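You operate a simulated robot arm through the tools that you are given. There is no shell and no other tool.

You are at the controls of a simulated two-armed robot. One attempt, no reset.

JOB
Drop 20 ml into the little green bowl and slide the flag to what the screen says.
Fine: bowl on the leak check's seat; spout swung back; no water spilt; the other two bowls stay.

It is judged by the outcome, as a careful person would: the job done as asked, and still so three seconds after it is handed in. It fails if anything else is knocked over, pushed out of place, dropped, spilled or broken.

ROBOT AND FRAMES
Two 7-joint arms with two-finger parallel grippers on one trunk that stands fixed in place. Base frame: the origin is at the foot of the trunk, x ahead of it, y to its left, z up. Units: m, degrees, N and s.
The left shoulder is at [0.05, 0.158, 1.183], the right one opposite. With the tool pointing down near the work surface each hand reaches from about 0.18 to 0.66 m from the base axis, measured 20 degrees to its own side. Payload 3.91 kg a hand.
The tool frame of a hand sits at the grasp point between the pads (the TCP): z along the fingers, y along the line on which they close. The tips reach 0.03 m beyond it. The gripper opens to 0.11 m. The fingers are 0.02 m wide and 0.01 m thick; the gripper's body (0.048 by 0.112 m) begins 0.055 m behind the TCP.
Orientation is that of the tool frame in the base frame, as a unit quaternion [w, x, y, z]. With the fingers straight down and closing along the base's y, the tool's x points along the base's -x, its y along +y and its z along -z.

CONTROLS
- The arms move only by the tool apply_moves. It takes "left_rows", "right_rows" or both (then of equal length, played together; a hand with none holds still); each is a list of rows, each an object of numbers (a shift or turn left out is 0, a gripper value left out holds the last): "tx", "ty", "tz": the shift along the base's x, y, z in units of 400 mm (1.0 is 400 mm); "ax", "ay", "az": the turn, a rotation vector about the base's x, y, z in units of 90 degrees (1.0 is 90 degrees); "claw": the gripper command, from -1 (shut) to 1 (fully open), values between in proportion. In form: [{"tx": .., "ty": .., "tz": .., "ax": .., "ay": .., "az": .., "claw": ..}, ...]. A call has 1 to 20 rows; each row is the pose to reach, as a shift and turn from the pose commanded when the call began. A call with a number of a shift or a turn outside -1 to 1 is refused whole. Rows are played at 5 a second. More than 0.05 m and 8.6 degrees between two rows, or a gripper value outside its range, and nothing of the call is played. Where a pose cannot be reached the arm comes as near as it can. A force on the tool above 90 N (or 10 N above the force at the start of the call, whichever is more), or a blocked arm, ends the call early, and 0.2 s more pass. Each finger travels about 0.153 m/s and halts on what it meets, pressing with about 42 N; the grip force reading is that of the motor and also rises with nothing between the fingers. The clock runs only during rows and for 0.2 s after the last one: add rows that repeat a pose to give the fingers time. The reply holds the time, the measured pose of the TCP, the force on the tool along the base axes, the opening and the grip force, in the units named above and with some noise, with the torque about the TCP (base axes, N m) and any sound that the robot's microphone picked up, and new pictures: "show" is both (left out), scene, wrist or none (wrist: the cameras of the hands that moved).
- Cameras (640 x 400 px; columns grow to the right, rows downward): "scene" is now at [0.1205, 0.0447, 1.3322]; the picture's right is [0.49, -0.87, 0.00], its down [-0.38, -0.21, -0.90] and it looks along [0.79, 0.44, -0.44] (base axes); focal length 258 px, centre (320, 200). "left" rides on the left gripper at [0.072, -0.017, -0.103] in its tool frame; the picture's right is [0.23, 0.97, 0.00], its down [-0.76, 0.18, -0.62] and it looks along [-0.61, 0.14, 0.78] (tool axes); focal length 222 px, centre (320, 200). "right" rides on the right gripper at [0.072, 0.017, -0.103] in its tool frame; the picture's right is [-0.23, 0.97, 0.00], its down [-0.76, -0.18, -0.62] and it looks along [-0.61, -0.14, 0.78] (tool axes); focal length 222 px, centre (320, 200). There is no depth. A picture from a camera that has moved, and an enlarged one, comes with that camera's place and axes in the base frame and with its lens.
- lift_body(by): slides the trunk up (or, below 0, down) by that many m; the arms and the scene camera ride with it, the base frame stays. It gives what a move gives, with no picture.
- pan_tilt(pan, tilt): turns the head with the scene camera to pan (to the left, within 80 degrees either way) and tilt (down, from -29 to 69), counted from straight ahead of the robot. It gives what a move gives, and a new picture of the scene camera.
- enlarge(camera, box): a new picture of the part [left, top, right, bottom] of that camera's present view, enlarged. It takes no simulated time.
- sign_off(): hands the job in; it is judged then, once.

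Places have to be worked out from the pictures, the camera data and where the tool is seen. Open the grippers and draw the arms clear of the work before you hand the job in, unless the task says otherwise.

The tools are called after "Emit:" by a JSON object that holds its "name" and its "arguments". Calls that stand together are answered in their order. apply_moves: Moves the arms, as the interface text tells. Its arguments: {"type":"object","properties":{"left_rows":{"type":"array","items":{"type":"object","properties":{"tx":{"type":"number"},"ty":{"type":"number"},"tz":{"type":"number"},"ax":{"type":"number"},"ay":{"type":"number"},"az":{"type":"number"},"claw":{"type":"number"}}}},"right_rows":{"type":"array","items":{"type":"object","properties":{"tx":{"type":"number"},"ty":{"type":"number"},"tz":{"type":"number"},"ax":{"type":"number"},"ay":{"type":"number"},"az":{"type":"number"},"claw":{"type":"number"}}}},"show":{"type":"string","enum":["both","scene","wrist","none"]}},"required":[]} The other tools are called the same way: lift_body (by) slides the trunk up or down; pan_tilt (pan, tilt) turns the head that bears the scene camera; enlarge (camera, box) takes an enlarged picture of a part of a camera's view; sign_off () hands the job in.

At the start:

```text
clock: 0.0
left_ee_pos: [0.3197, 0.3795, 1.2398]
left_ee_rot: [0.001, 0.0, 1.0, -0.001]
left_wrist_force: [0.1, -1.5, -0.1]
left_wrist_torque: [0.03, 0.0, 0.03]
left_grip_width: 0.11
left_grasp_force: 0.0
right_ee_pos: [0.3375, 0.0572, 1.2293]
right_ee_rot: [0.0, 0.001, 1.0, 0.0]
right_wrist_force: [-0.5, -0.3, 0.7]
right_wrist_torque: [-0.01, 0.01, -0.04]
right_grip_width: 0.11
right_grasp_force: 0.1
trunk travel left (down, up): [-0.425, 0.057]
head pan, tilt: [29.1, 26.0]
```

scene: 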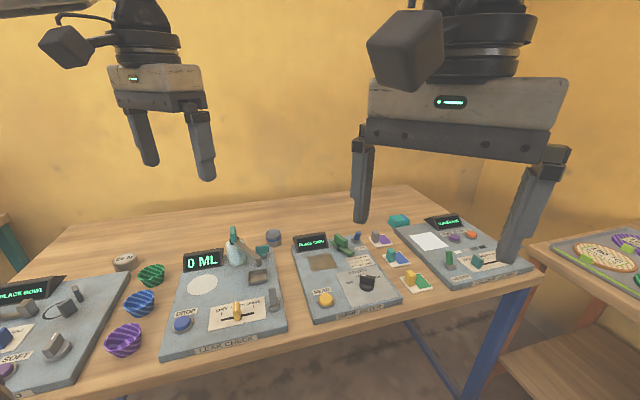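
right: 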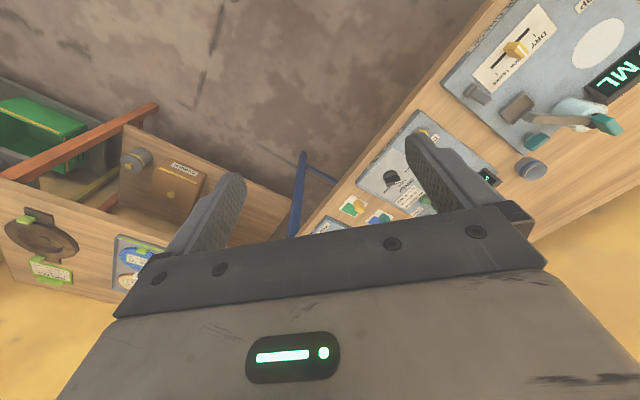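
left: 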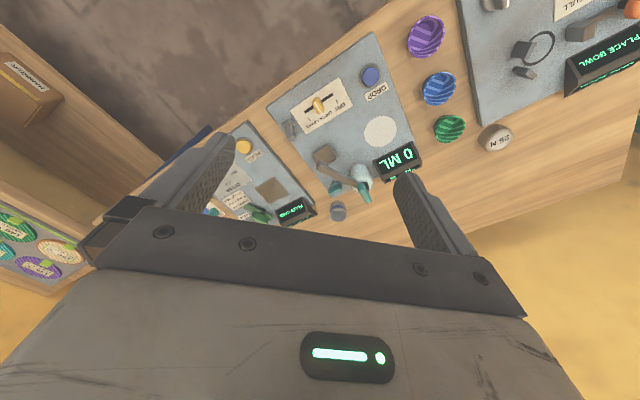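

The leak check panel is in the scene's centre-left, with three bowls beside it. I'll enlarge the view to read it.

Emit:
{"name": "enlarge", "arguments": {"camera": "scene", "box": [100, 210, 300, 370]}}

Emit:
{"name": "enlarge", "arguments": {"camera": "left", "box": [250, 20, 490, 230]}}

Emit:
{"name": "enlarge", "arguments": {"camera": "right", "box": [440, 0, 640, 190]}}

```text
2.50 times, centred on (200, 290) of scene
camera zoom: at [0.1205, 0.0447, 1.3322], right [0.49, -0.87, 0.0], down [-0.38, -0.21, -0.9], along [0.79, 0.44, -0.44], focal length 645 px, centre (620, -25)
```

zoom: 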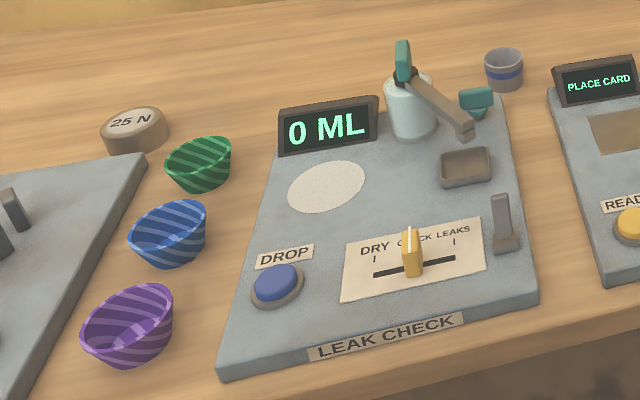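

```text
1.90 times, centred on (370, 125) of left
camera zoom: at [0.2468, 0.3634, 1.3454], right [-0.23, 0.97, 0.0], down [0.76, 0.18, 0.62], along [0.61, 0.14, -0.78], focal length 423 px, centre (225, 343)
```

zoom: 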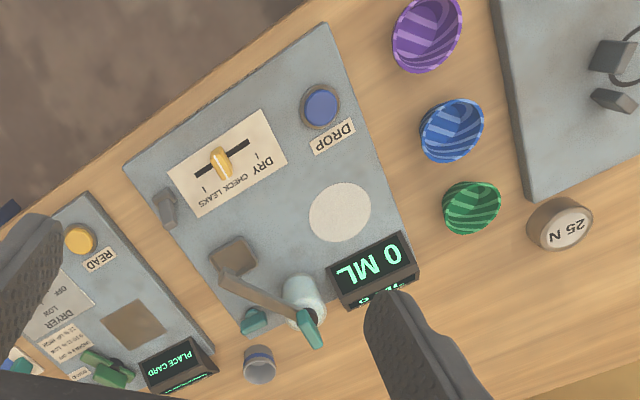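

```text
2.11 times, centred on (540, 95) of right
camera zoom: at [0.2641, 0.0732, 1.3337], right [0.23, 0.97, 0.0], down [0.76, -0.18, 0.62], along [0.61, -0.14, -0.78], focal length 468 px, centre (-143, 421)
```

zoom: 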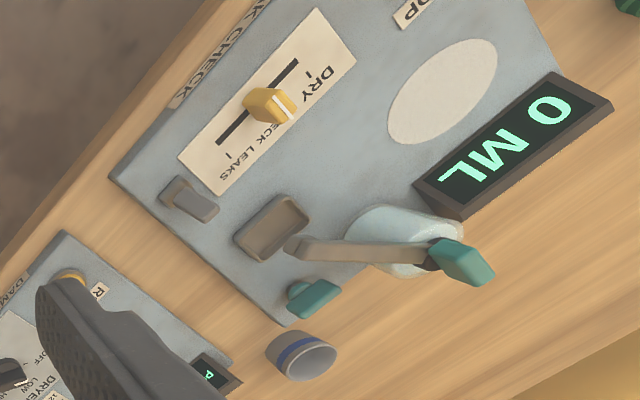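

The white round seat triangulates to about (0.405, 0.54, 0.855). I'll turn the head to face the leak check for a better view.

Emit:
{"name": "pan_tilt", "arguments": {"pan": 60, "tilt": 42}}

```text
clock: 1.0
left_ee_pos: [0.3196, 0.3792, 1.2416]
left_ee_rot: [0.0, 0.0, 1.0, 0.0]
left_wrist_force: [-0.1, -0.3, 0.2]
left_wrist_torque: [-0.01, 0.0, -0.04]
left_grip_width: 0.11
left_grasp_force: 0.0
right_ee_pos: [0.336, 0.0577, 1.2304]
right_ee_rot: [0.0, 0.0, 1.0, 0.0]
right_wrist_force: [-0.1, -0.3, -0.6]
right_wrist_torque: [0.01, 0.0, 0.03]
right_grip_width: 0.1101
right_grasp_force: 0.0
trunk travel left (down, up): [-0.425, 0.057]
head pan, tilt: [60.0, 42.0]
camera scene: at [0.0822, 0.0724, 1.3077], right [0.87, -0.5, 0.0], down [-0.33, -0.58, -0.74], along [0.37, 0.64, -0.67], focal length 258 px, centre (320, 200)
```

scene: 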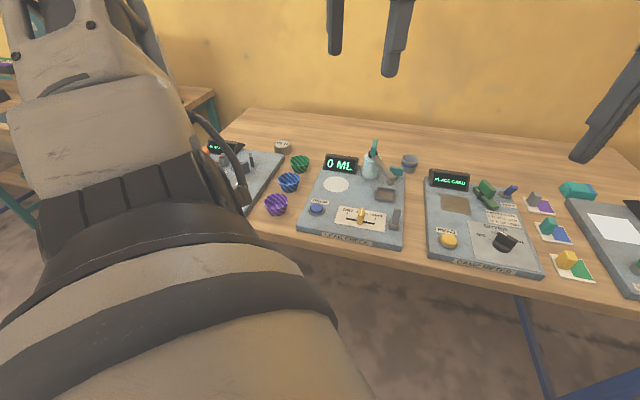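

The panel is in clear view. I'll enlarge it.

Emit:
{"name": "enlarge", "arguments": {"camera": "scene", "box": [250, 130, 430, 260]}}

Emit:
{"name": "enlarge", "arguments": {"camera": "scene", "box": [340, 130, 420, 200]}}

Emit:
{"name": "enlarge", "arguments": {"camera": "scene", "box": [295, 180, 415, 255]}}

```text
3.08 times, centred on (340, 195) of scene
camera zoom: at [0.0822, 0.0724, 1.3077], right [0.87, -0.5, 0.0], down [-0.33, -0.58, -0.74], along [0.37, 0.64, -0.67], focal length 794 px, centre (258, 215)
```

zoom: 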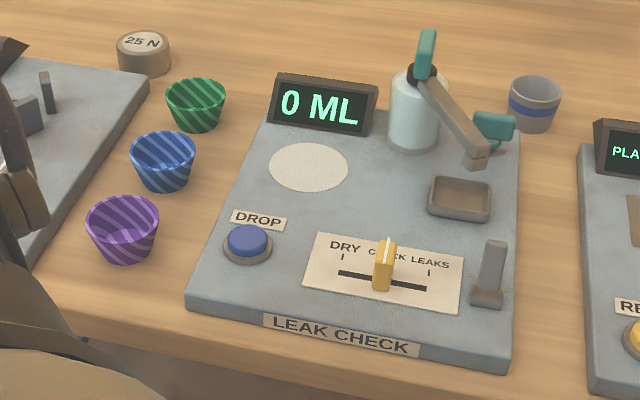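

```text
5.71 times, centred on (380, 165) of scene
camera zoom: at [0.0822, 0.0724, 1.3077], right [0.87, -0.5, 0.0], down [-0.33, -0.58, -0.74], along [0.37, 0.64, -0.67], focal length 1474 px, centre (-23, 400)
```

zoom: 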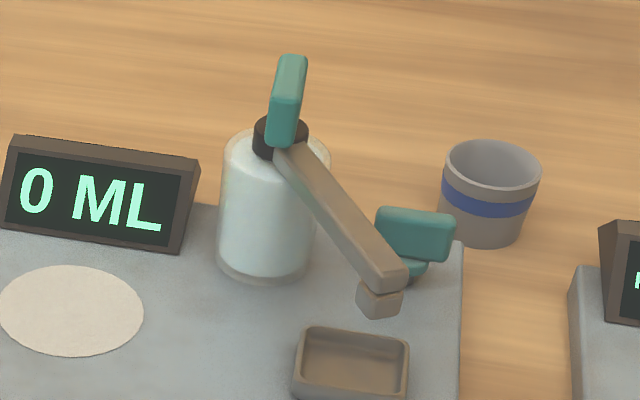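

```text
5.33 times, centred on (355, 218) of scene
camera zoom: at [0.0822, 0.0724, 1.3077], right [0.87, -0.5, 0.0], down [-0.33, -0.58, -0.74], along [0.37, 0.64, -0.67], focal length 1376 px, centre (133, 107)
```

zoom: 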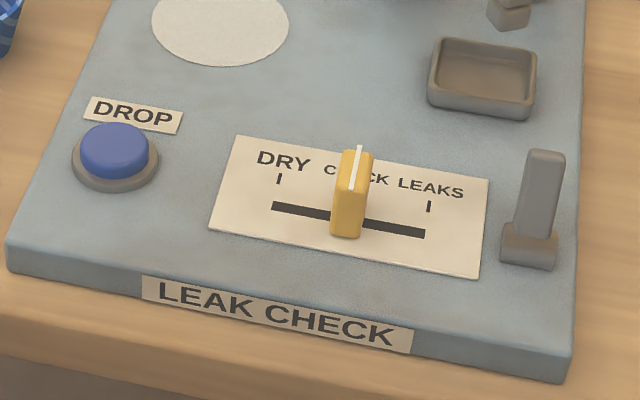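

All positions fit a panel top at z≈0.855, with the panel's right axis along (0.72,-0.69). The green bowl is near (0.363, 0.685). I'll move the left hand toward it with about 46° of yaw, staying high, to look with the wrist camera.

Emit:
{"name": "apply_moves", "arguments": {"left_rows": [{"tx": 0.003, "ty": 0.069, "tz": -0.06, "az": 0.064, "claw": 0.55}, {"tx": 0.006, "ty": 0.138, "tz": -0.12, "az": 0.128}, {"tx": 0.009, "ty": 0.207, "tz": -0.18, "az": 0.192}, {"tx": 0.012, "ty": 0.276, "tz": -0.24, "az": 0.256}, {"tx": 0.016, "ty": 0.345, "tz": -0.3, "az": 0.32}, {"tx": 0.019, "ty": 0.414, "tz": -0.36, "az": 0.384}, {"tx": 0.022, "ty": 0.483, "tz": -0.42, "az": 0.448}, {"tx": 0.025, "ty": 0.552, "tz": -0.479, "az": 0.511}, {"tx": 0.025, "ty": 0.552, "tz": -0.479, "az": 0.511}]}}

```text
clock: 3.0
left_ee_pos: [0.3304, 0.6003, 1.0495]
left_ee_rot: [0.0, -0.392, 0.92, 0.0]
left_wrist_force: [0.2, 0.3, 1.5]
left_wrist_torque: [0.0, -0.02, 0.01]
left_grip_width: 0.0854
left_grasp_force: 0.1
right_ee_pos: [0.3361, 0.0569, 1.2301]
right_ee_rot: [0.0, 0.0, 1.0, -0.001]
right_wrist_force: [-0.5, -0.2, 0.7]
right_wrist_torque: [-0.05, -0.01, -0.02]
right_grip_width: 0.1101
right_grasp_force: 0.1
trunk travel left (down, up): [-0.425, 0.057]
head pan, tilt: [60.0, 42.0]
camera scene: at [0.082, 0.0722, 1.3077], right [0.87, -0.5, 0.0], down [-0.33, -0.58, -0.74], along [0.37, 0.64, -0.67], focal length 258 px, centre (320, 200)
camera left: at [0.2908, 0.5371, 1.153], right [-0.86, 0.51, 0.0], down [0.4, 0.67, 0.62], along [0.32, 0.54, -0.78], focal length 222 px, centre (320, 200)
```

scene: 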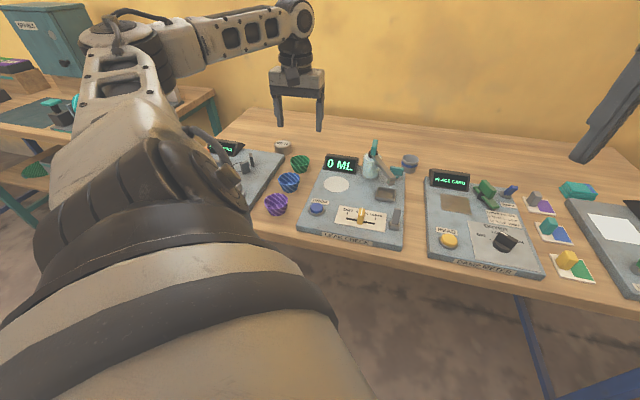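
left: 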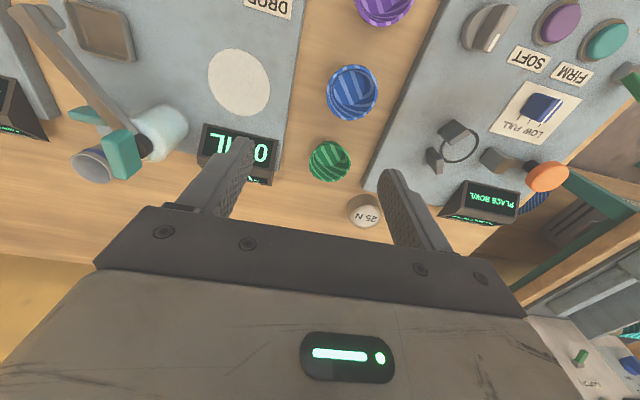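

The arm reaches well. I'll enlarge the bowl in the wrist view to pin its centre.

Emit:
{"name": "enlarge", "arguments": {"camera": "left", "box": [260, 110, 400, 230]}}

Emit:
{"name": "enlarge", "arguments": {"camera": "scene", "box": [255, 130, 345, 220]}}

Emit:
{"name": "enlarge", "arguments": {"camera": "left", "box": [10, 0, 300, 200]}}

```text
3.33 times, centred on (330, 170) of left
camera zoom: at [0.2908, 0.5371, 1.153], right [-0.86, 0.51, 0.0], down [0.4, 0.67, 0.62], along [0.32, 0.54, -0.78], focal length 740 px, centre (287, 300)
```

zoom: 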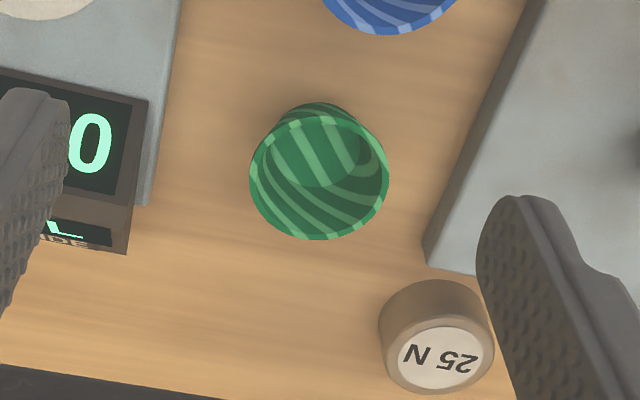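

```text
4.44 times, centred on (300, 175) of scene
camera zoom: at [0.082, 0.0722, 1.3077], right [0.87, -0.5, 0.0], down [-0.33, -0.58, -0.74], along [0.37, 0.64, -0.67], focal length 1147 px, centre (409, 311)
```

zoom: 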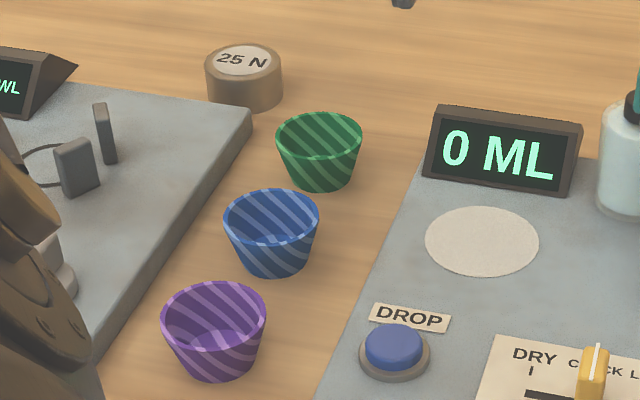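

```text
2.00 times, centred on (155, 100) of left
camera zoom: at [0.2908, 0.5371, 1.153], right [-0.86, 0.51, 0.0], down [0.4, 0.67, 0.62], along [0.32, 0.54, -0.78], focal length 444 px, centre (650, 400)
```

zoom: 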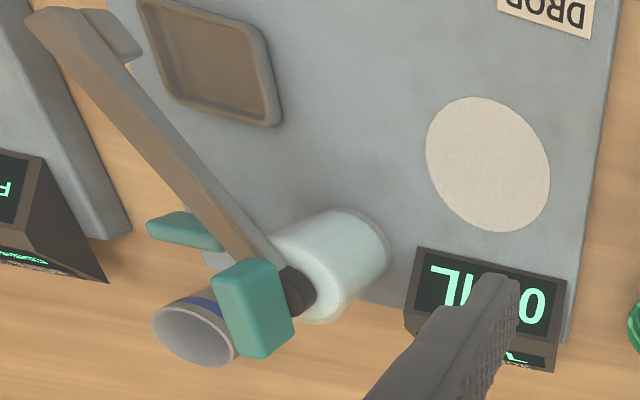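

The green bowl's rim is triangulated at (0.361, 0.680, 0.870), with a diameter of about 0.061. I'll go to a pre-grasp above it with a 15° outward tilt.

Emit:
{"name": "apply_moves", "arguments": {"left_rows": [{"tx": 0.017, "ty": 0.048, "tz": -0.071, "ax": 0.03, "ay": -0.029}, {"tx": 0.034, "ty": 0.096, "tz": -0.143, "ax": 0.06, "ay": -0.058}, {"tx": 0.052, "ty": 0.144, "tz": -0.215, "ax": 0.09, "ay": -0.087}, {"tx": 0.069, "ty": 0.192, "tz": -0.286, "ax": 0.12, "ay": -0.1155}, {"tx": 0.069, "ty": 0.192, "tz": -0.286, "ax": 0.12, "ay": -0.1155}]}}

Emit:
{"name": "enlarge", "arguments": {"camera": "scene", "box": [255, 130, 345, 220]}}

Emit:
{"name": "enlarge", "arguments": {"camera": "left", "box": [180, 60, 480, 260]}}

```text
clock: 4.2
left_ee_pos: [0.3566, 0.6765, 0.9349]
left_ee_rot: [0.121, -0.387, 0.913, 0.051]
left_wrist_force: [0.2, -0.1, 0.5]
left_wrist_torque: [0.02, 0.02, 0.0]
left_grip_width: 0.0854
left_grasp_force: 0.1
right_ee_pos: [0.3356, 0.0573, 1.23]
right_ee_rot: [0.0, -0.001, 1.0, 0.0]
right_wrist_force: [-0.2, -0.2, 0.5]
right_wrist_torque: [-0.01, 0.0, -0.01]
right_grip_width: 0.11
right_grasp_force: 0.0
trunk travel left (down, up): [-0.425, 0.057]
head pan, tilt: [60.0, 42.0]
camera scene: at [0.082, 0.0722, 1.3077], right [0.87, -0.5, 0.0], down [-0.33, -0.58, -0.74], along [0.37, 0.64, -0.67], focal length 258 px, centre (320, 200)
camera left: at [0.3014, 0.5969, 1.0165], right [-0.85, 0.52, -0.06], down [0.27, 0.54, 0.8], along [0.45, 0.67, -0.6], focal length 222 px, centre (320, 200)
```

scene: 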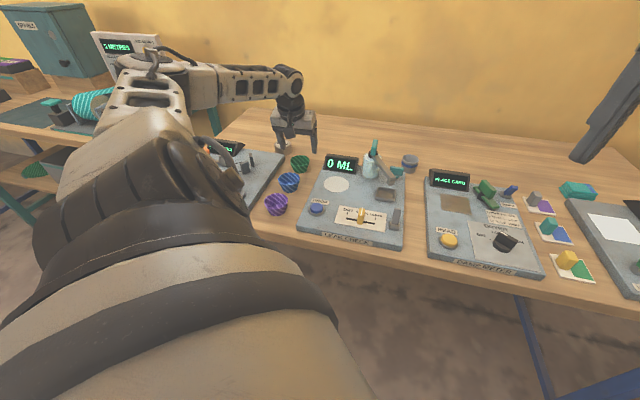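
left: 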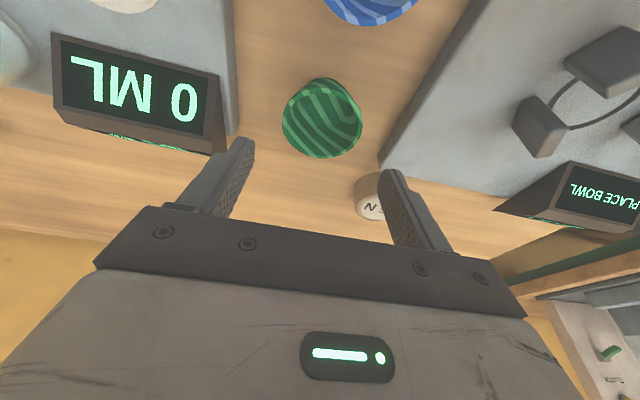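

```text
4.44 times, centred on (300, 175) of scene
camera zoom: at [0.082, 0.0722, 1.3077], right [0.87, -0.5, 0.0], down [-0.33, -0.58, -0.74], along [0.37, 0.64, -0.67], focal length 1147 px, centre (409, 311)
```

zoom: 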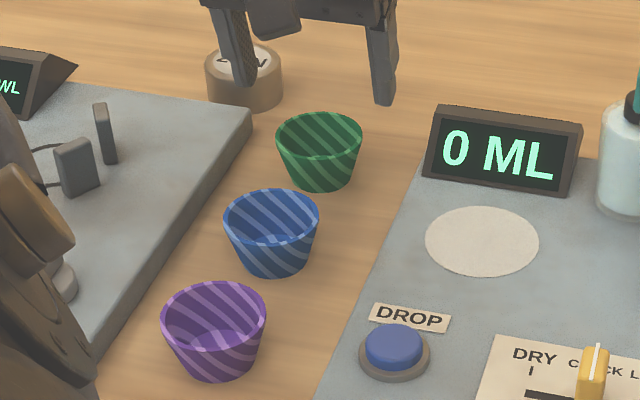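

```text
2.00 times, centred on (330, 160) of left
camera zoom: at [0.3014, 0.5969, 1.0165], right [-0.85, 0.52, -0.06], down [0.27, 0.54, 0.8], along [0.45, 0.67, -0.6], focal length 444 px, centre (300, 280)
```

zoom: 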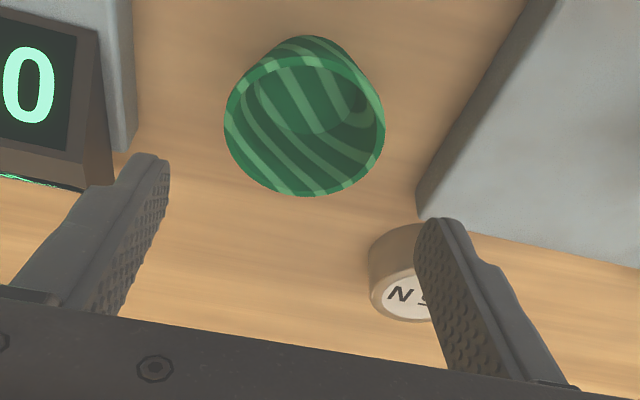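

The bowl centre estimate from this view is (0.359, 0.678), which matches. I'll narrow the opening a little and descend around the rim.

Emit:
{"name": "apply_moves", "arguments": {"left_rows": [{"claw": 0.42}, {"tx": 0.002, "tz": -0.04}, {"tx": 0.002, "tz": -0.08}, {"tx": 0.002, "tz": -0.11}, {"tx": 0.002, "tz": -0.133}, {"tx": 0.002, "tz": -0.133}]}}

Emit:
{"name": "enlarge", "arguments": {"camera": "scene", "box": [255, 130, 345, 220]}}

Emit:
{"name": "enlarge", "arguments": {"camera": "left", "box": [180, 60, 480, 260]}}

```text
clock: 5.6
left_ee_pos: [0.3585, 0.6782, 0.8815]
left_ee_rot: [0.12, -0.387, 0.913, 0.051]
left_wrist_force: [0.3, 0.2, 0.3]
left_wrist_torque: [0.01, 0.0, 0.0]
left_grip_width: 0.078
left_grasp_force: 0.0
right_ee_pos: [0.3372, 0.0574, 1.2308]
right_ee_rot: [0.0, 0.0, 1.0, 0.001]
right_wrist_force: [0.0, -0.9, 0.3]
right_wrist_torque: [0.01, 0.02, -0.01]
right_grip_width: 0.1101
right_grasp_force: 0.2
trunk travel left (down, up): [-0.425, 0.057]
head pan, tilt: [60.0, 42.0]
camera scene: at [0.0821, 0.0724, 1.3077], right [0.87, -0.5, 0.0], down [-0.33, -0.58, -0.74], along [0.37, 0.64, -0.67], focal length 258 px, centre (320, 200)
camera left: at [0.3025, 0.5964, 0.9632], right [-0.85, 0.52, -0.06], down [0.27, 0.54, 0.8], along [0.45, 0.67, -0.6], focal length 222 px, centre (320, 200)
```

scene: 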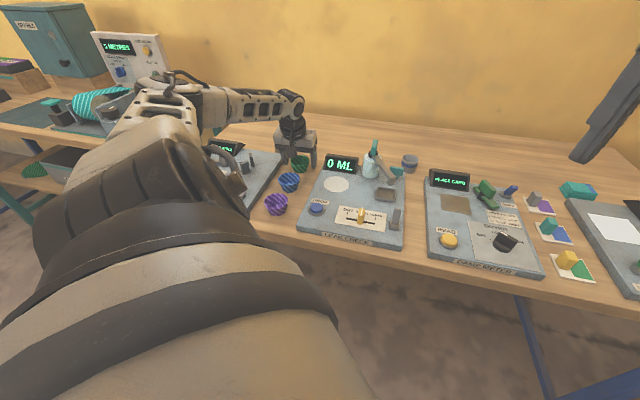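
left: 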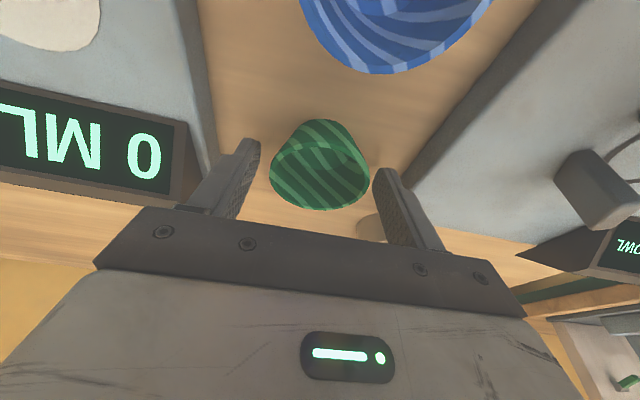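

```text
4.44 times, centred on (300, 175) of scene
camera zoom: at [0.0821, 0.0724, 1.3077], right [0.87, -0.5, 0.0], down [-0.33, -0.58, -0.74], along [0.37, 0.64, -0.67], focal length 1147 px, centre (409, 311)
```

zoom: 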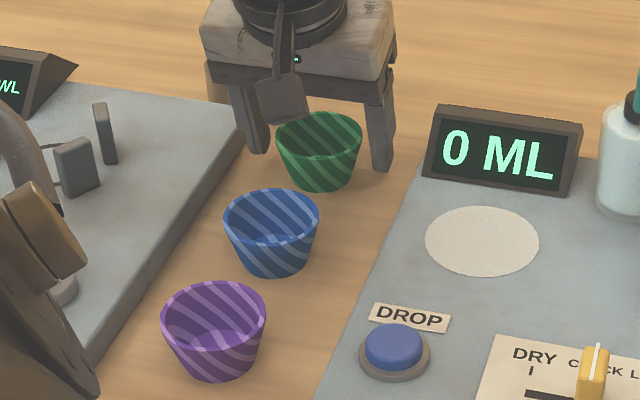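

```text
2.00 times, centred on (330, 160) of left
camera zoom: at [0.3025, 0.5964, 0.9632], right [-0.85, 0.52, -0.06], down [0.27, 0.54, 0.8], along [0.45, 0.67, -0.6], focal length 444 px, centre (300, 280)
```

zoom: 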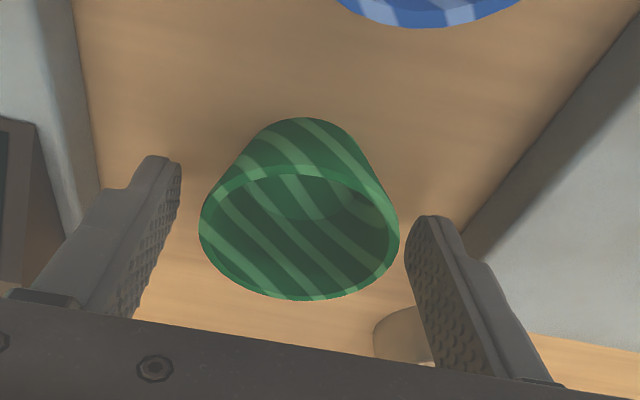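

The bowl is centred between the pads, so I'll close and then lift slightly.

Emit:
{"name": "apply_moves", "arguments": {"left_rows": [{"claw": 0.2}, {"claw": 0.05}, {"claw": -0.3}, {"claw": -0.3}, {"claw": -0.3}]}}

Emit:
{"name": "enlarge", "arguments": {"camera": "left", "box": [180, 60, 480, 260]}}

```text
clock: 6.8
left_ee_pos: [0.3581, 0.6767, 0.8818]
left_ee_rot: [0.121, -0.387, 0.913, 0.051]
left_wrist_force: [0.2, -0.1, 0.7]
left_wrist_torque: [0.0, 0.0, 0.0]
left_grip_width: 0.0586
left_grasp_force: 14.1
right_ee_pos: [0.3366, 0.0583, 1.2299]
right_ee_rot: [-0.001, 0.0, 1.0, 0.0]
right_wrist_force: [0.0, 0.3, -0.2]
right_wrist_torque: [-0.02, -0.01, 0.01]
right_grip_width: 0.1099
right_grasp_force: 0.1
trunk travel left (down, up): [-0.425, 0.057]
head pan, tilt: [60.0, 42.0]
camera scene: at [0.0821, 0.0724, 1.3077], right [0.87, -0.5, 0.0], down [-0.33, -0.58, -0.74], along [0.37, 0.64, -0.67], focal length 258 px, centre (320, 200)
camera left: at [0.3025, 0.5963, 0.9634], right [-0.85, 0.52, -0.06], down [0.27, 0.54, 0.8], along [0.45, 0.67, -0.6], focal length 222 px, centre (320, 200)
```

scene: 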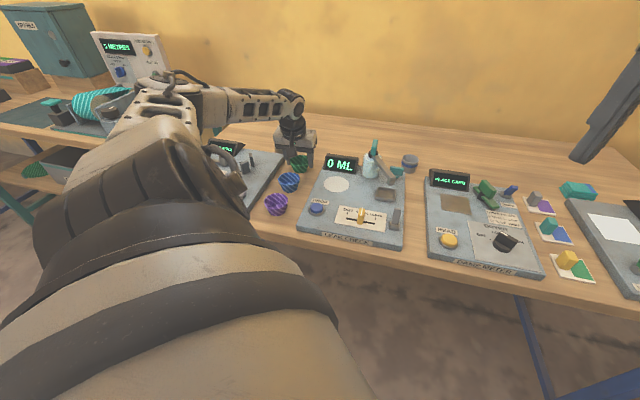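
left: 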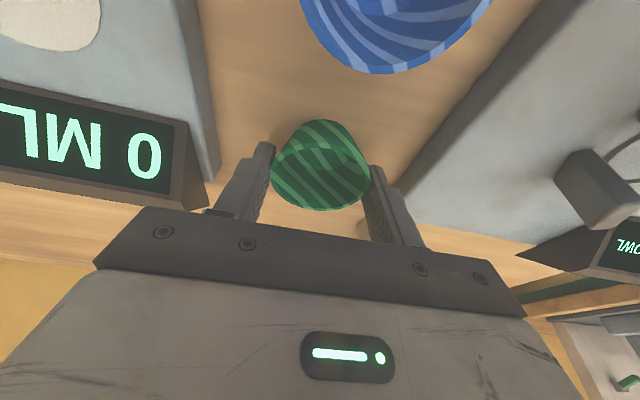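

```text
2.00 times, centred on (330, 160) of left
camera zoom: at [0.3025, 0.5963, 0.9634], right [-0.85, 0.52, -0.06], down [0.27, 0.54, 0.8], along [0.45, 0.67, -0.6], focal length 444 px, centre (300, 280)
```

zoom: 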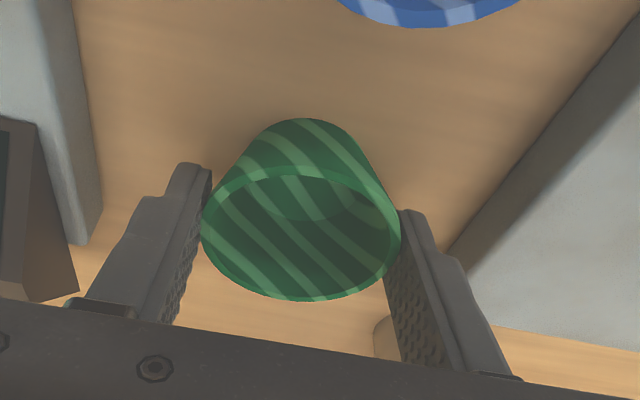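

The bowl is held (width 0.0586 m). I'll lift it and carry it over the seat, staying high.

Emit:
{"name": "apply_moves", "arguments": {"left_rows": [{"tz": 0.04}, {"tz": 0.1}, {"tz": 0.16}, {"tz": 0.21}, {"tx": 0.022, "ty": -0.07, "tz": 0.21}, {"tx": 0.045, "ty": -0.14, "tz": 0.21}, {"tx": 0.067, "ty": -0.21, "tz": 0.21}, {"tx": 0.09, "ty": -0.28, "tz": 0.21}, {"tx": 0.1125, "ty": -0.349, "tz": 0.21}, {"tx": 0.1125, "ty": -0.349, "tz": 0.21}]}}

Emit:
{"name": "enlarge", "arguments": {"camera": "scene", "box": [270, 110, 430, 240]}}

Emit:
{"name": "enlarge", "arguments": {"camera": "left", "box": [180, 60, 480, 260]}}

```text
clock: 9.0
left_ee_pos: [0.4054, 0.5377, 0.966]
left_ee_rot: [0.121, -0.388, 0.912, 0.052]
left_wrist_force: [-0.5, -0.5, -0.1]
left_wrist_torque: [-0.04, 0.03, 0.05]
left_grip_width: 0.0587
left_grasp_force: 13.8
right_ee_pos: [0.337, 0.0576, 1.23]
right_ee_rot: [0.0, 0.0, 1.0, 0.0]
right_wrist_force: [1.0, -0.3, -0.4]
right_wrist_torque: [0.02, 0.01, 0.0]
right_grip_width: 0.11
right_grasp_force: 0.0
trunk travel left (down, up): [-0.425, 0.057]
head pan, tilt: [60.0, 42.0]
camera scene: at [0.0821, 0.0724, 1.3077], right [0.87, -0.5, 0.0], down [-0.33, -0.58, -0.74], along [0.37, 0.64, -0.67], focal length 258 px, centre (320, 200)
camera left: at [0.3476, 0.4566, 1.0487], right [-0.85, 0.52, -0.06], down [0.27, 0.54, 0.8], along [0.45, 0.67, -0.6], focal length 222 px, centre (320, 200)
```

scene: 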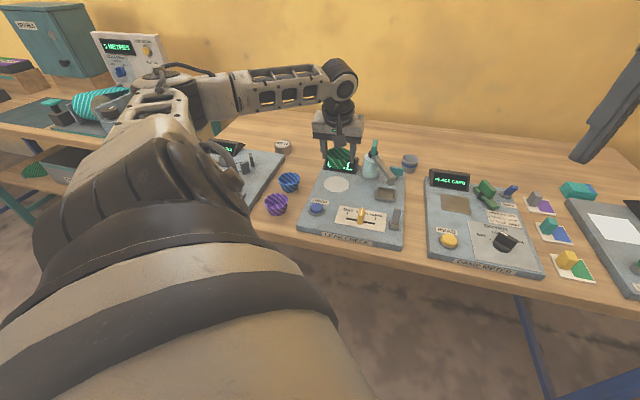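
left: 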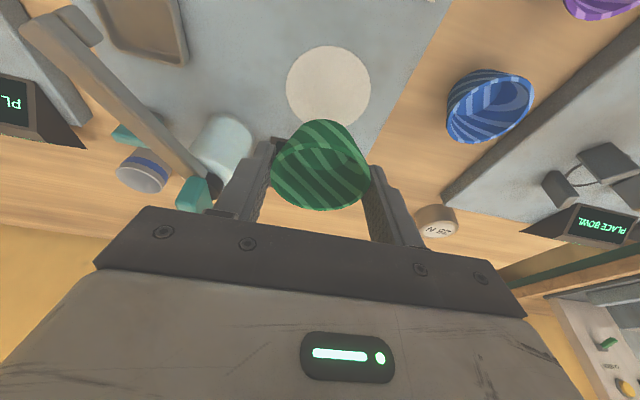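

```text
3.08 times, centred on (350, 175) of scene
camera zoom: at [0.0821, 0.0724, 1.3077], right [0.87, -0.5, 0.0], down [-0.33, -0.58, -0.74], along [0.37, 0.64, -0.67], focal length 794 px, centre (228, 277)
```

zoom: 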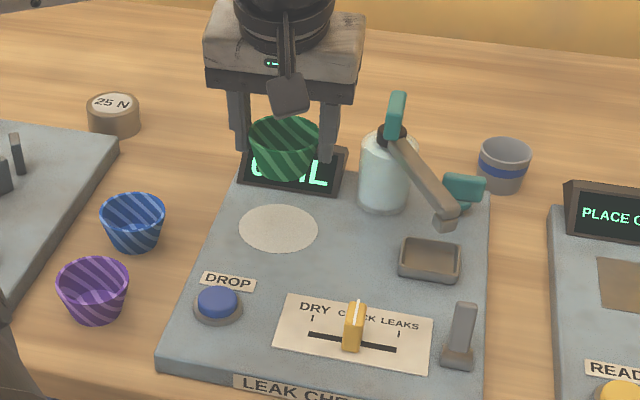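

```text
2.00 times, centred on (330, 160) of left
camera zoom: at [0.3476, 0.4566, 1.0487], right [-0.85, 0.52, -0.06], down [0.27, 0.54, 0.8], along [0.45, 0.67, -0.6], focal length 444 px, centre (300, 280)
```

zoom: 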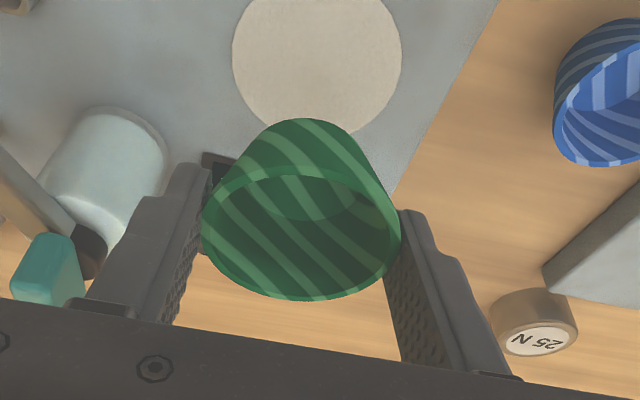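

The bowl is held level and roughly over the seat. I'll lower it to just above the panel and check the alignment.

Emit:
{"name": "apply_moves", "arguments": {"left_rows": [{"tz": -0.04}, {"tz": -0.08}, {"tz": -0.12}, {"tz": -0.147}, {"tz": -0.147}]}}

Emit:
{"name": "enlarge", "arguments": {"camera": "scene", "box": [300, 150, 380, 210]}}

Emit:
{"name": "enlarge", "arguments": {"camera": "left", "box": [180, 60, 480, 260]}}

```text
clock: 10.2
left_ee_pos: [0.404, 0.5387, 0.9058]
left_ee_rot: [0.12, -0.387, 0.913, 0.051]
left_wrist_force: [0.3, 0.6, -0.4]
left_wrist_torque: [0.02, 0.02, -0.02]
left_grip_width: 0.0587
left_grasp_force: 14.2
right_ee_pos: [0.3372, 0.0574, 1.2293]
right_ee_rot: [0.0, 0.0, 1.0, 0.0]
right_wrist_force: [0.8, 0.1, 0.1]
right_wrist_torque: [-0.01, -0.01, 0.01]
right_grip_width: 0.1102
right_grasp_force: 0.1
trunk travel left (down, up): [-0.425, 0.057]
head pan, tilt: [60.0, 42.0]
camera scene: at [0.0821, 0.0724, 1.3077], right [0.87, -0.5, 0.0], down [-0.33, -0.58, -0.74], along [0.37, 0.64, -0.67], focal length 258 px, centre (320, 200)
camera left: at [0.3475, 0.4568, 0.9891], right [-0.85, 0.52, -0.06], down [0.27, 0.54, 0.8], along [0.45, 0.67, -0.6], focal length 222 px, centre (320, 200)
```

scene: 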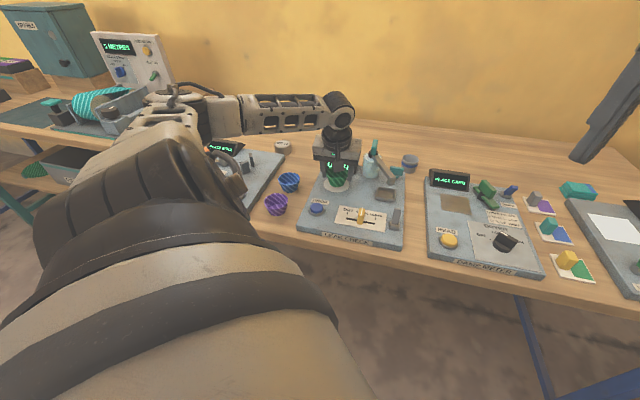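
left: 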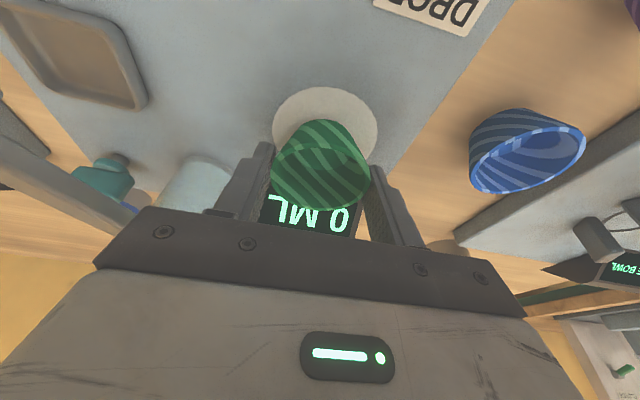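

```text
6.67 times, centred on (340, 180) of scene
camera zoom: at [0.0821, 0.0724, 1.3077], right [0.87, -0.5, 0.0], down [-0.33, -0.58, -0.74], along [0.37, 0.64, -0.67], focal length 1720 px, centre (187, 333)
```

zoom: 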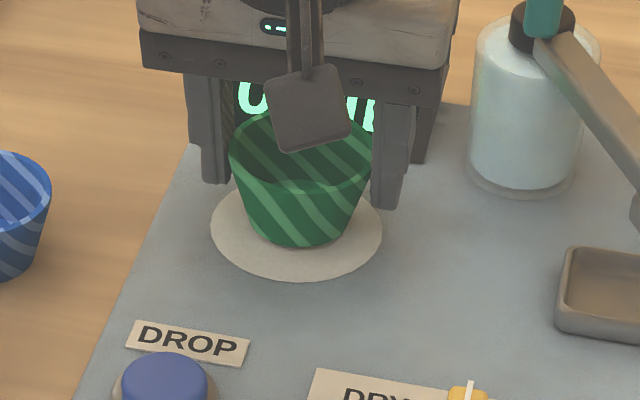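

```text
2.00 times, centred on (330, 160) of left
camera zoom: at [0.3475, 0.4568, 0.9891], right [-0.85, 0.52, -0.06], down [0.27, 0.54, 0.8], along [0.45, 0.67, -0.6], focal length 444 px, centre (300, 280)
```

zoom: 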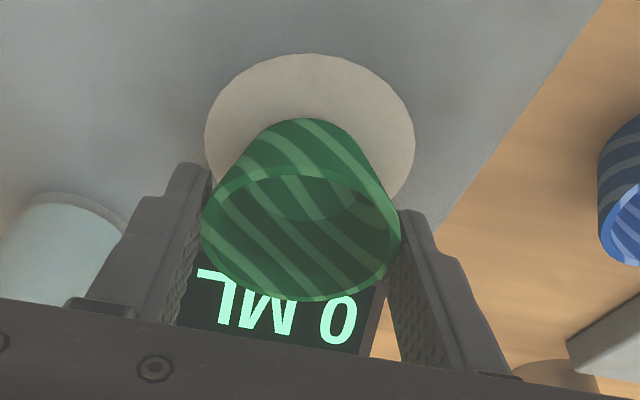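

Bowl and seat are aligned in both views, with the base about 7 mm above the seat. I'll lower in small steps and watch the force.

Emit:
{"name": "apply_moves", "arguments": {"left_rows": [{"tz": -0.005}, {"tz": -0.01}, {"tz": -0.015}, {"tz": -0.015}], "show": "none"}}

Emit:
{"name": "enlarge", "arguments": {"camera": "scene", "box": [300, 150, 380, 210]}}

```text
clock: 11.2
left_ee_pos: [0.4033, 0.5383, 0.9024]
left_ee_rot: [0.121, -0.387, 0.913, 0.052]
left_wrist_force: [-1.2, 0.6, 8.4]
left_wrist_torque: [-0.05, 0.06, 0.0]
left_grip_width: 0.0584
left_grasp_force: 14.3
right_ee_pos: [0.3361, 0.0565, 1.2312]
right_ee_rot: [0.0, 0.0, 1.0, 0.0]
right_wrist_force: [-0.5, 0.0, 0.1]
right_wrist_torque: [0.02, 0.01, -0.01]
right_grip_width: 0.1096
right_grasp_force: 0.1
trunk travel left (down, up): [-0.425, 0.057]
head pan, tilt: [60.0, 42.0]
```

```text
6.67 times, centred on (340, 180) of scene
camera zoom: at [0.0815, 0.0717, 1.3079], right [0.87, -0.5, 0.0], down [-0.33, -0.58, -0.74], along [0.37, 0.64, -0.67], focal length 1720 px, centre (187, 333)
```

zoom: 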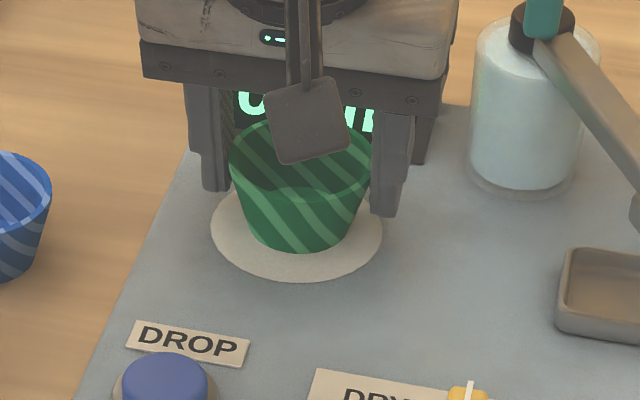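

The bowl has touched the seat (8 N upward). I'll relax the push and then open the fingers gently.

Emit:
{"name": "apply_moves", "arguments": {"left_rows": [{"tz": 0.005}, {"tz": 0.005, "claw": 0.1}, {"tz": 0.005, "claw": 0.15}, {"tz": 0.005, "claw": 0.3}, {"tz": 0.005, "claw": 0.5}, {"tz": 0.005, "claw": 0.5}]}}

Emit:
{"name": "enlarge", "arguments": {"camera": "scene", "box": [300, 150, 380, 210]}}

Emit:
{"name": "enlarge", "arguments": {"camera": "left", "box": [180, 60, 480, 260]}}

```text
clock: 12.6
left_ee_pos: [0.4045, 0.5374, 0.904]
left_ee_rot: [0.12, -0.387, 0.913, 0.051]
left_wrist_force: [-0.1, -0.6, -1.1]
left_wrist_torque: [0.0, 0.0, 0.03]
left_grip_width: 0.0824
left_grasp_force: 0.0
right_ee_pos: [0.3363, 0.0572, 1.2295]
right_ee_rot: [0.0, 0.0, 1.0, 0.0]
right_wrist_force: [-0.9, -0.1, 1.6]
right_wrist_torque: [0.05, 0.01, -0.01]
right_grip_width: 0.11
right_grasp_force: 0.0
trunk travel left (down, up): [-0.425, 0.057]
head pan, tilt: [60.0, 42.0]
camera scene: at [0.0821, 0.0724, 1.3077], right [0.87, -0.5, 0.0], down [-0.33, -0.58, -0.74], along [0.37, 0.64, -0.67], focal length 258 px, centre (320, 200)
camera left: at [0.3476, 0.4569, 0.9851], right [-0.85, 0.52, -0.06], down [0.27, 0.54, 0.8], along [0.45, 0.67, -0.6], focal length 222 px, centre (320, 200)
```

scene: 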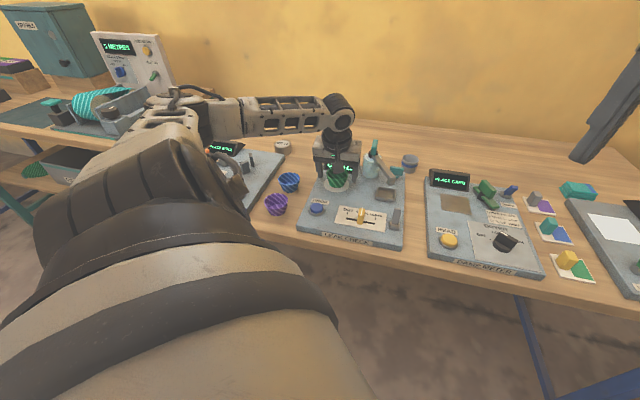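
left: 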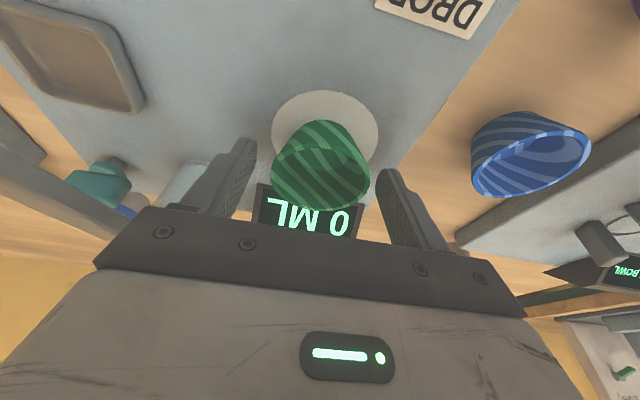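

```text
6.67 times, centred on (340, 180) of scene
camera zoom: at [0.0821, 0.0724, 1.3077], right [0.87, -0.5, 0.0], down [-0.33, -0.58, -0.74], along [0.37, 0.64, -0.67], focal length 1720 px, centre (187, 333)
```

zoom: 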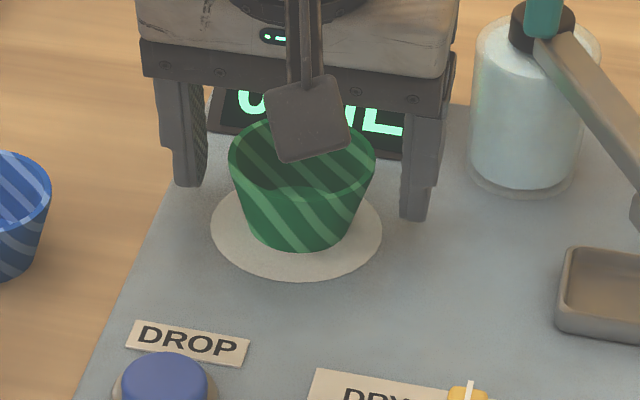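

```text
2.00 times, centred on (330, 160) of left
camera zoom: at [0.3476, 0.4569, 0.9851], right [-0.85, 0.52, -0.06], down [0.27, 0.54, 0.8], along [0.45, 0.67, -0.6], focal length 444 px, centre (300, 280)
```

zoom: 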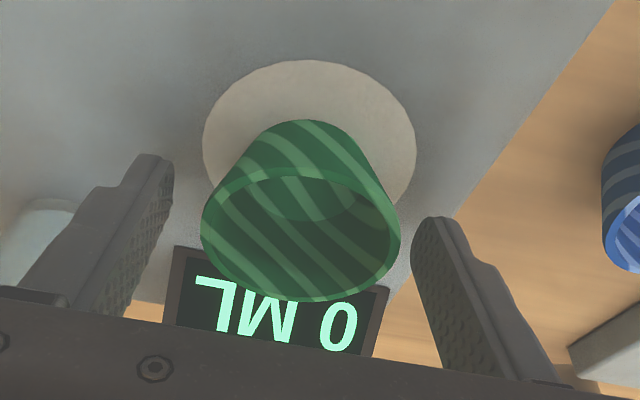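

The bowl stands on the seat but about 4–5 mm behind its centre. I'll regrip, lift a little, shift and set it down again centred.

Emit:
{"name": "apply_moves", "arguments": {"left_rows": [{"claw": 0.3}, {"claw": 0.1}, {"claw": -0.3}, {"claw": -0.3}, {"tz": 0.01, "claw": -0.3}, {"tz": 0.015}, {"tx": -0.005, "ty": -0.002, "tz": 0.015}, {"tx": -0.011, "ty": -0.005, "tz": 0.015}, {"tx": -0.011, "ty": -0.005, "tz": 0.01}, {"tx": -0.011, "ty": -0.005, "tz": 0.003}, {"tx": -0.011, "ty": -0.005, "tz": -0.004}, {"tx": -0.011, "ty": -0.005, "tz": -0.004}], "show": "wrist"}}

Emit:
{"name": "enlarge", "arguments": {"camera": "scene", "box": [300, 150, 380, 210]}}

```text
clock: 15.2
left_ee_pos: [0.3992, 0.5352, 0.903]
left_ee_rot: [0.122, -0.388, 0.912, 0.053]
left_wrist_force: [0.1, -0.2, 8.0]
left_wrist_torque: [-0.04, 0.08, -0.01]
left_grip_width: 0.059
left_grasp_force: 14.1
right_ee_pos: [0.3361, 0.0561, 1.23]
right_ee_rot: [0.0, 0.0, 1.0, 0.0]
right_wrist_force: [0.4, -0.1, 0.0]
right_wrist_torque: [-0.01, -0.04, 0.01]
right_grip_width: 0.1099
right_grasp_force: 0.1
trunk travel left (down, up): [-0.425, 0.057]
head pan, tilt: [60.0, 42.0]
camera left: at [0.3432, 0.4547, 0.9847], right [-0.85, 0.52, -0.06], down [0.27, 0.53, 0.8], along [0.45, 0.67, -0.6], focal length 222 px, centre (320, 200)
```

left: 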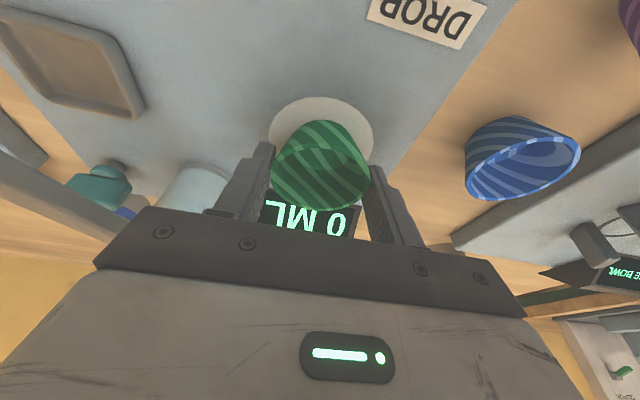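

```text
6.67 times, centred on (340, 180) of scene
camera zoom: at [0.0815, 0.0717, 1.3079], right [0.87, -0.5, 0.0], down [-0.33, -0.58, -0.74], along [0.37, 0.64, -0.67], focal length 1720 px, centre (187, 333)
```

zoom: 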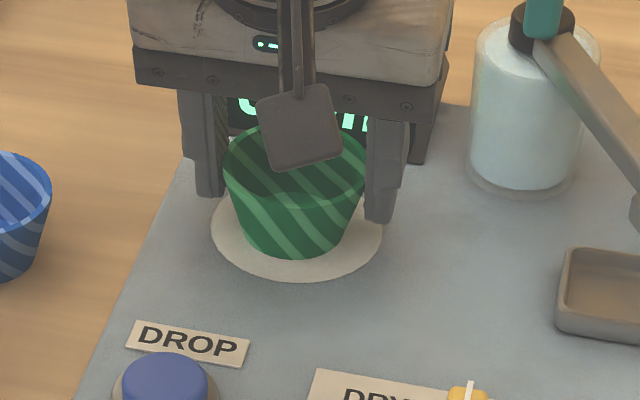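

It is now centred within a couple of millimetres. I'll release and rise clear.

Emit:
{"name": "apply_moves", "arguments": {"left_rows": [{"tz": 0.006}, {"tz": 0.006, "claw": 0.1}, {"tz": 0.006, "claw": 0.2}, {"tz": 0.006, "claw": 0.4}, {"tz": 0.006, "claw": 0.5}, {"tz": 0.006, "claw": 0.5}, {"tz": 0.06}, {"tz": 0.12}, {"tz": 0.2}, {"tz": 0.28}, {"tz": 0.28}]}}

Emit:
{"name": "enlarge", "arguments": {"camera": "scene", "box": [300, 130, 420, 220]}}

Emit:
{"name": "enlarge", "arguments": {"camera": "left", "box": [60, 20, 440, 240]}}

```text
clock: 17.6
left_ee_pos: [0.3989, 0.5359, 1.0141]
left_ee_rot: [0.121, -0.387, 0.913, 0.051]
left_wrist_force: [0.4, 0.0, 0.1]
left_wrist_torque: [-0.03, 0.0, 0.03]
left_grip_width: 0.0825
left_grasp_force: 0.1
right_ee_pos: [0.3364, 0.0579, 1.2297]
right_ee_rot: [0.0, -0.001, 1.0, 0.001]
right_wrist_force: [0.2, -0.9, 1.0]
right_wrist_torque: [0.0, 0.0, -0.01]
right_grip_width: 0.1099
right_grasp_force: 0.0
trunk travel left (down, up): [-0.425, 0.057]
head pan, tilt: [60.0, 42.0]
camera scene: at [0.0821, 0.0725, 1.3076], right [0.87, -0.5, 0.0], down [-0.33, -0.58, -0.74], along [0.37, 0.64, -0.67], focal length 258 px, centre (320, 200)
camera left: at [0.343, 0.4545, 1.0957], right [-0.85, 0.52, -0.06], down [0.27, 0.54, 0.8], along [0.45, 0.67, -0.6], focal length 222 px, centre (320, 200)
```

scene: 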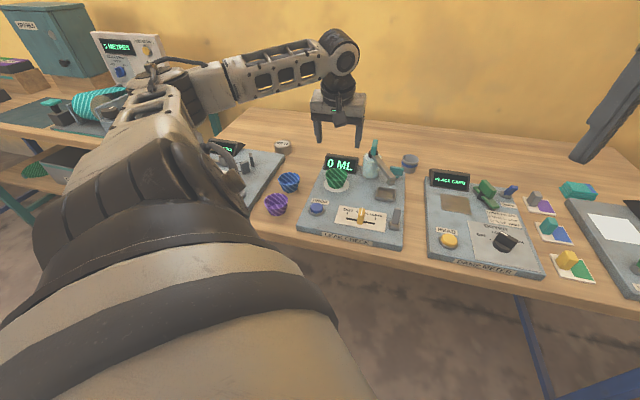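
left: 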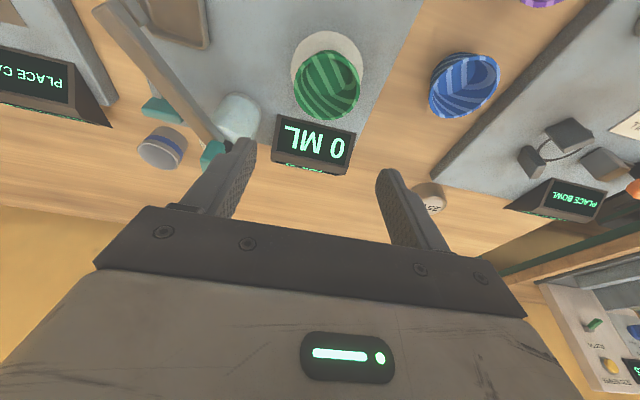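

```text
4.44 times, centred on (360, 175) of scene
camera zoom: at [0.0821, 0.0725, 1.3076], right [0.87, -0.5, 0.0], down [-0.33, -0.58, -0.74], along [0.37, 0.64, -0.67], focal length 1147 px, centre (142, 311)
```

zoom: 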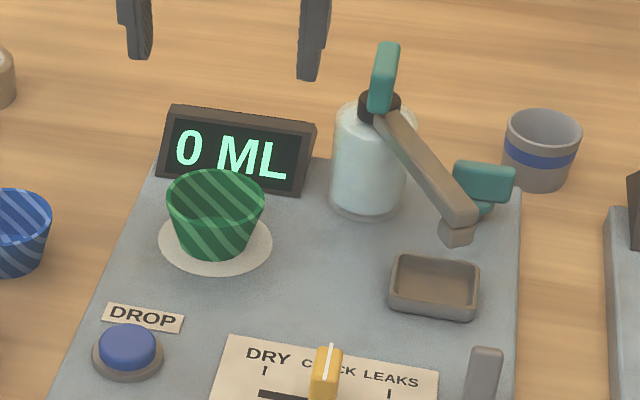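

```text
1.68 times, centred on (250, 130) of left
camera zoom: at [0.343, 0.4545, 1.0957], right [-0.85, 0.52, -0.06], down [0.27, 0.54, 0.8], along [0.45, 0.67, -0.6], focal length 374 px, centre (438, 318)
```

zoom: 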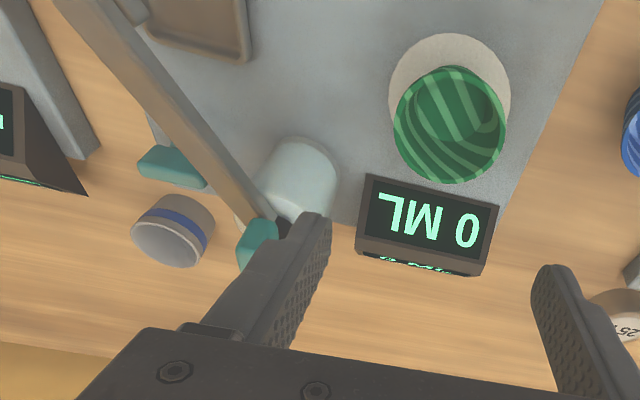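

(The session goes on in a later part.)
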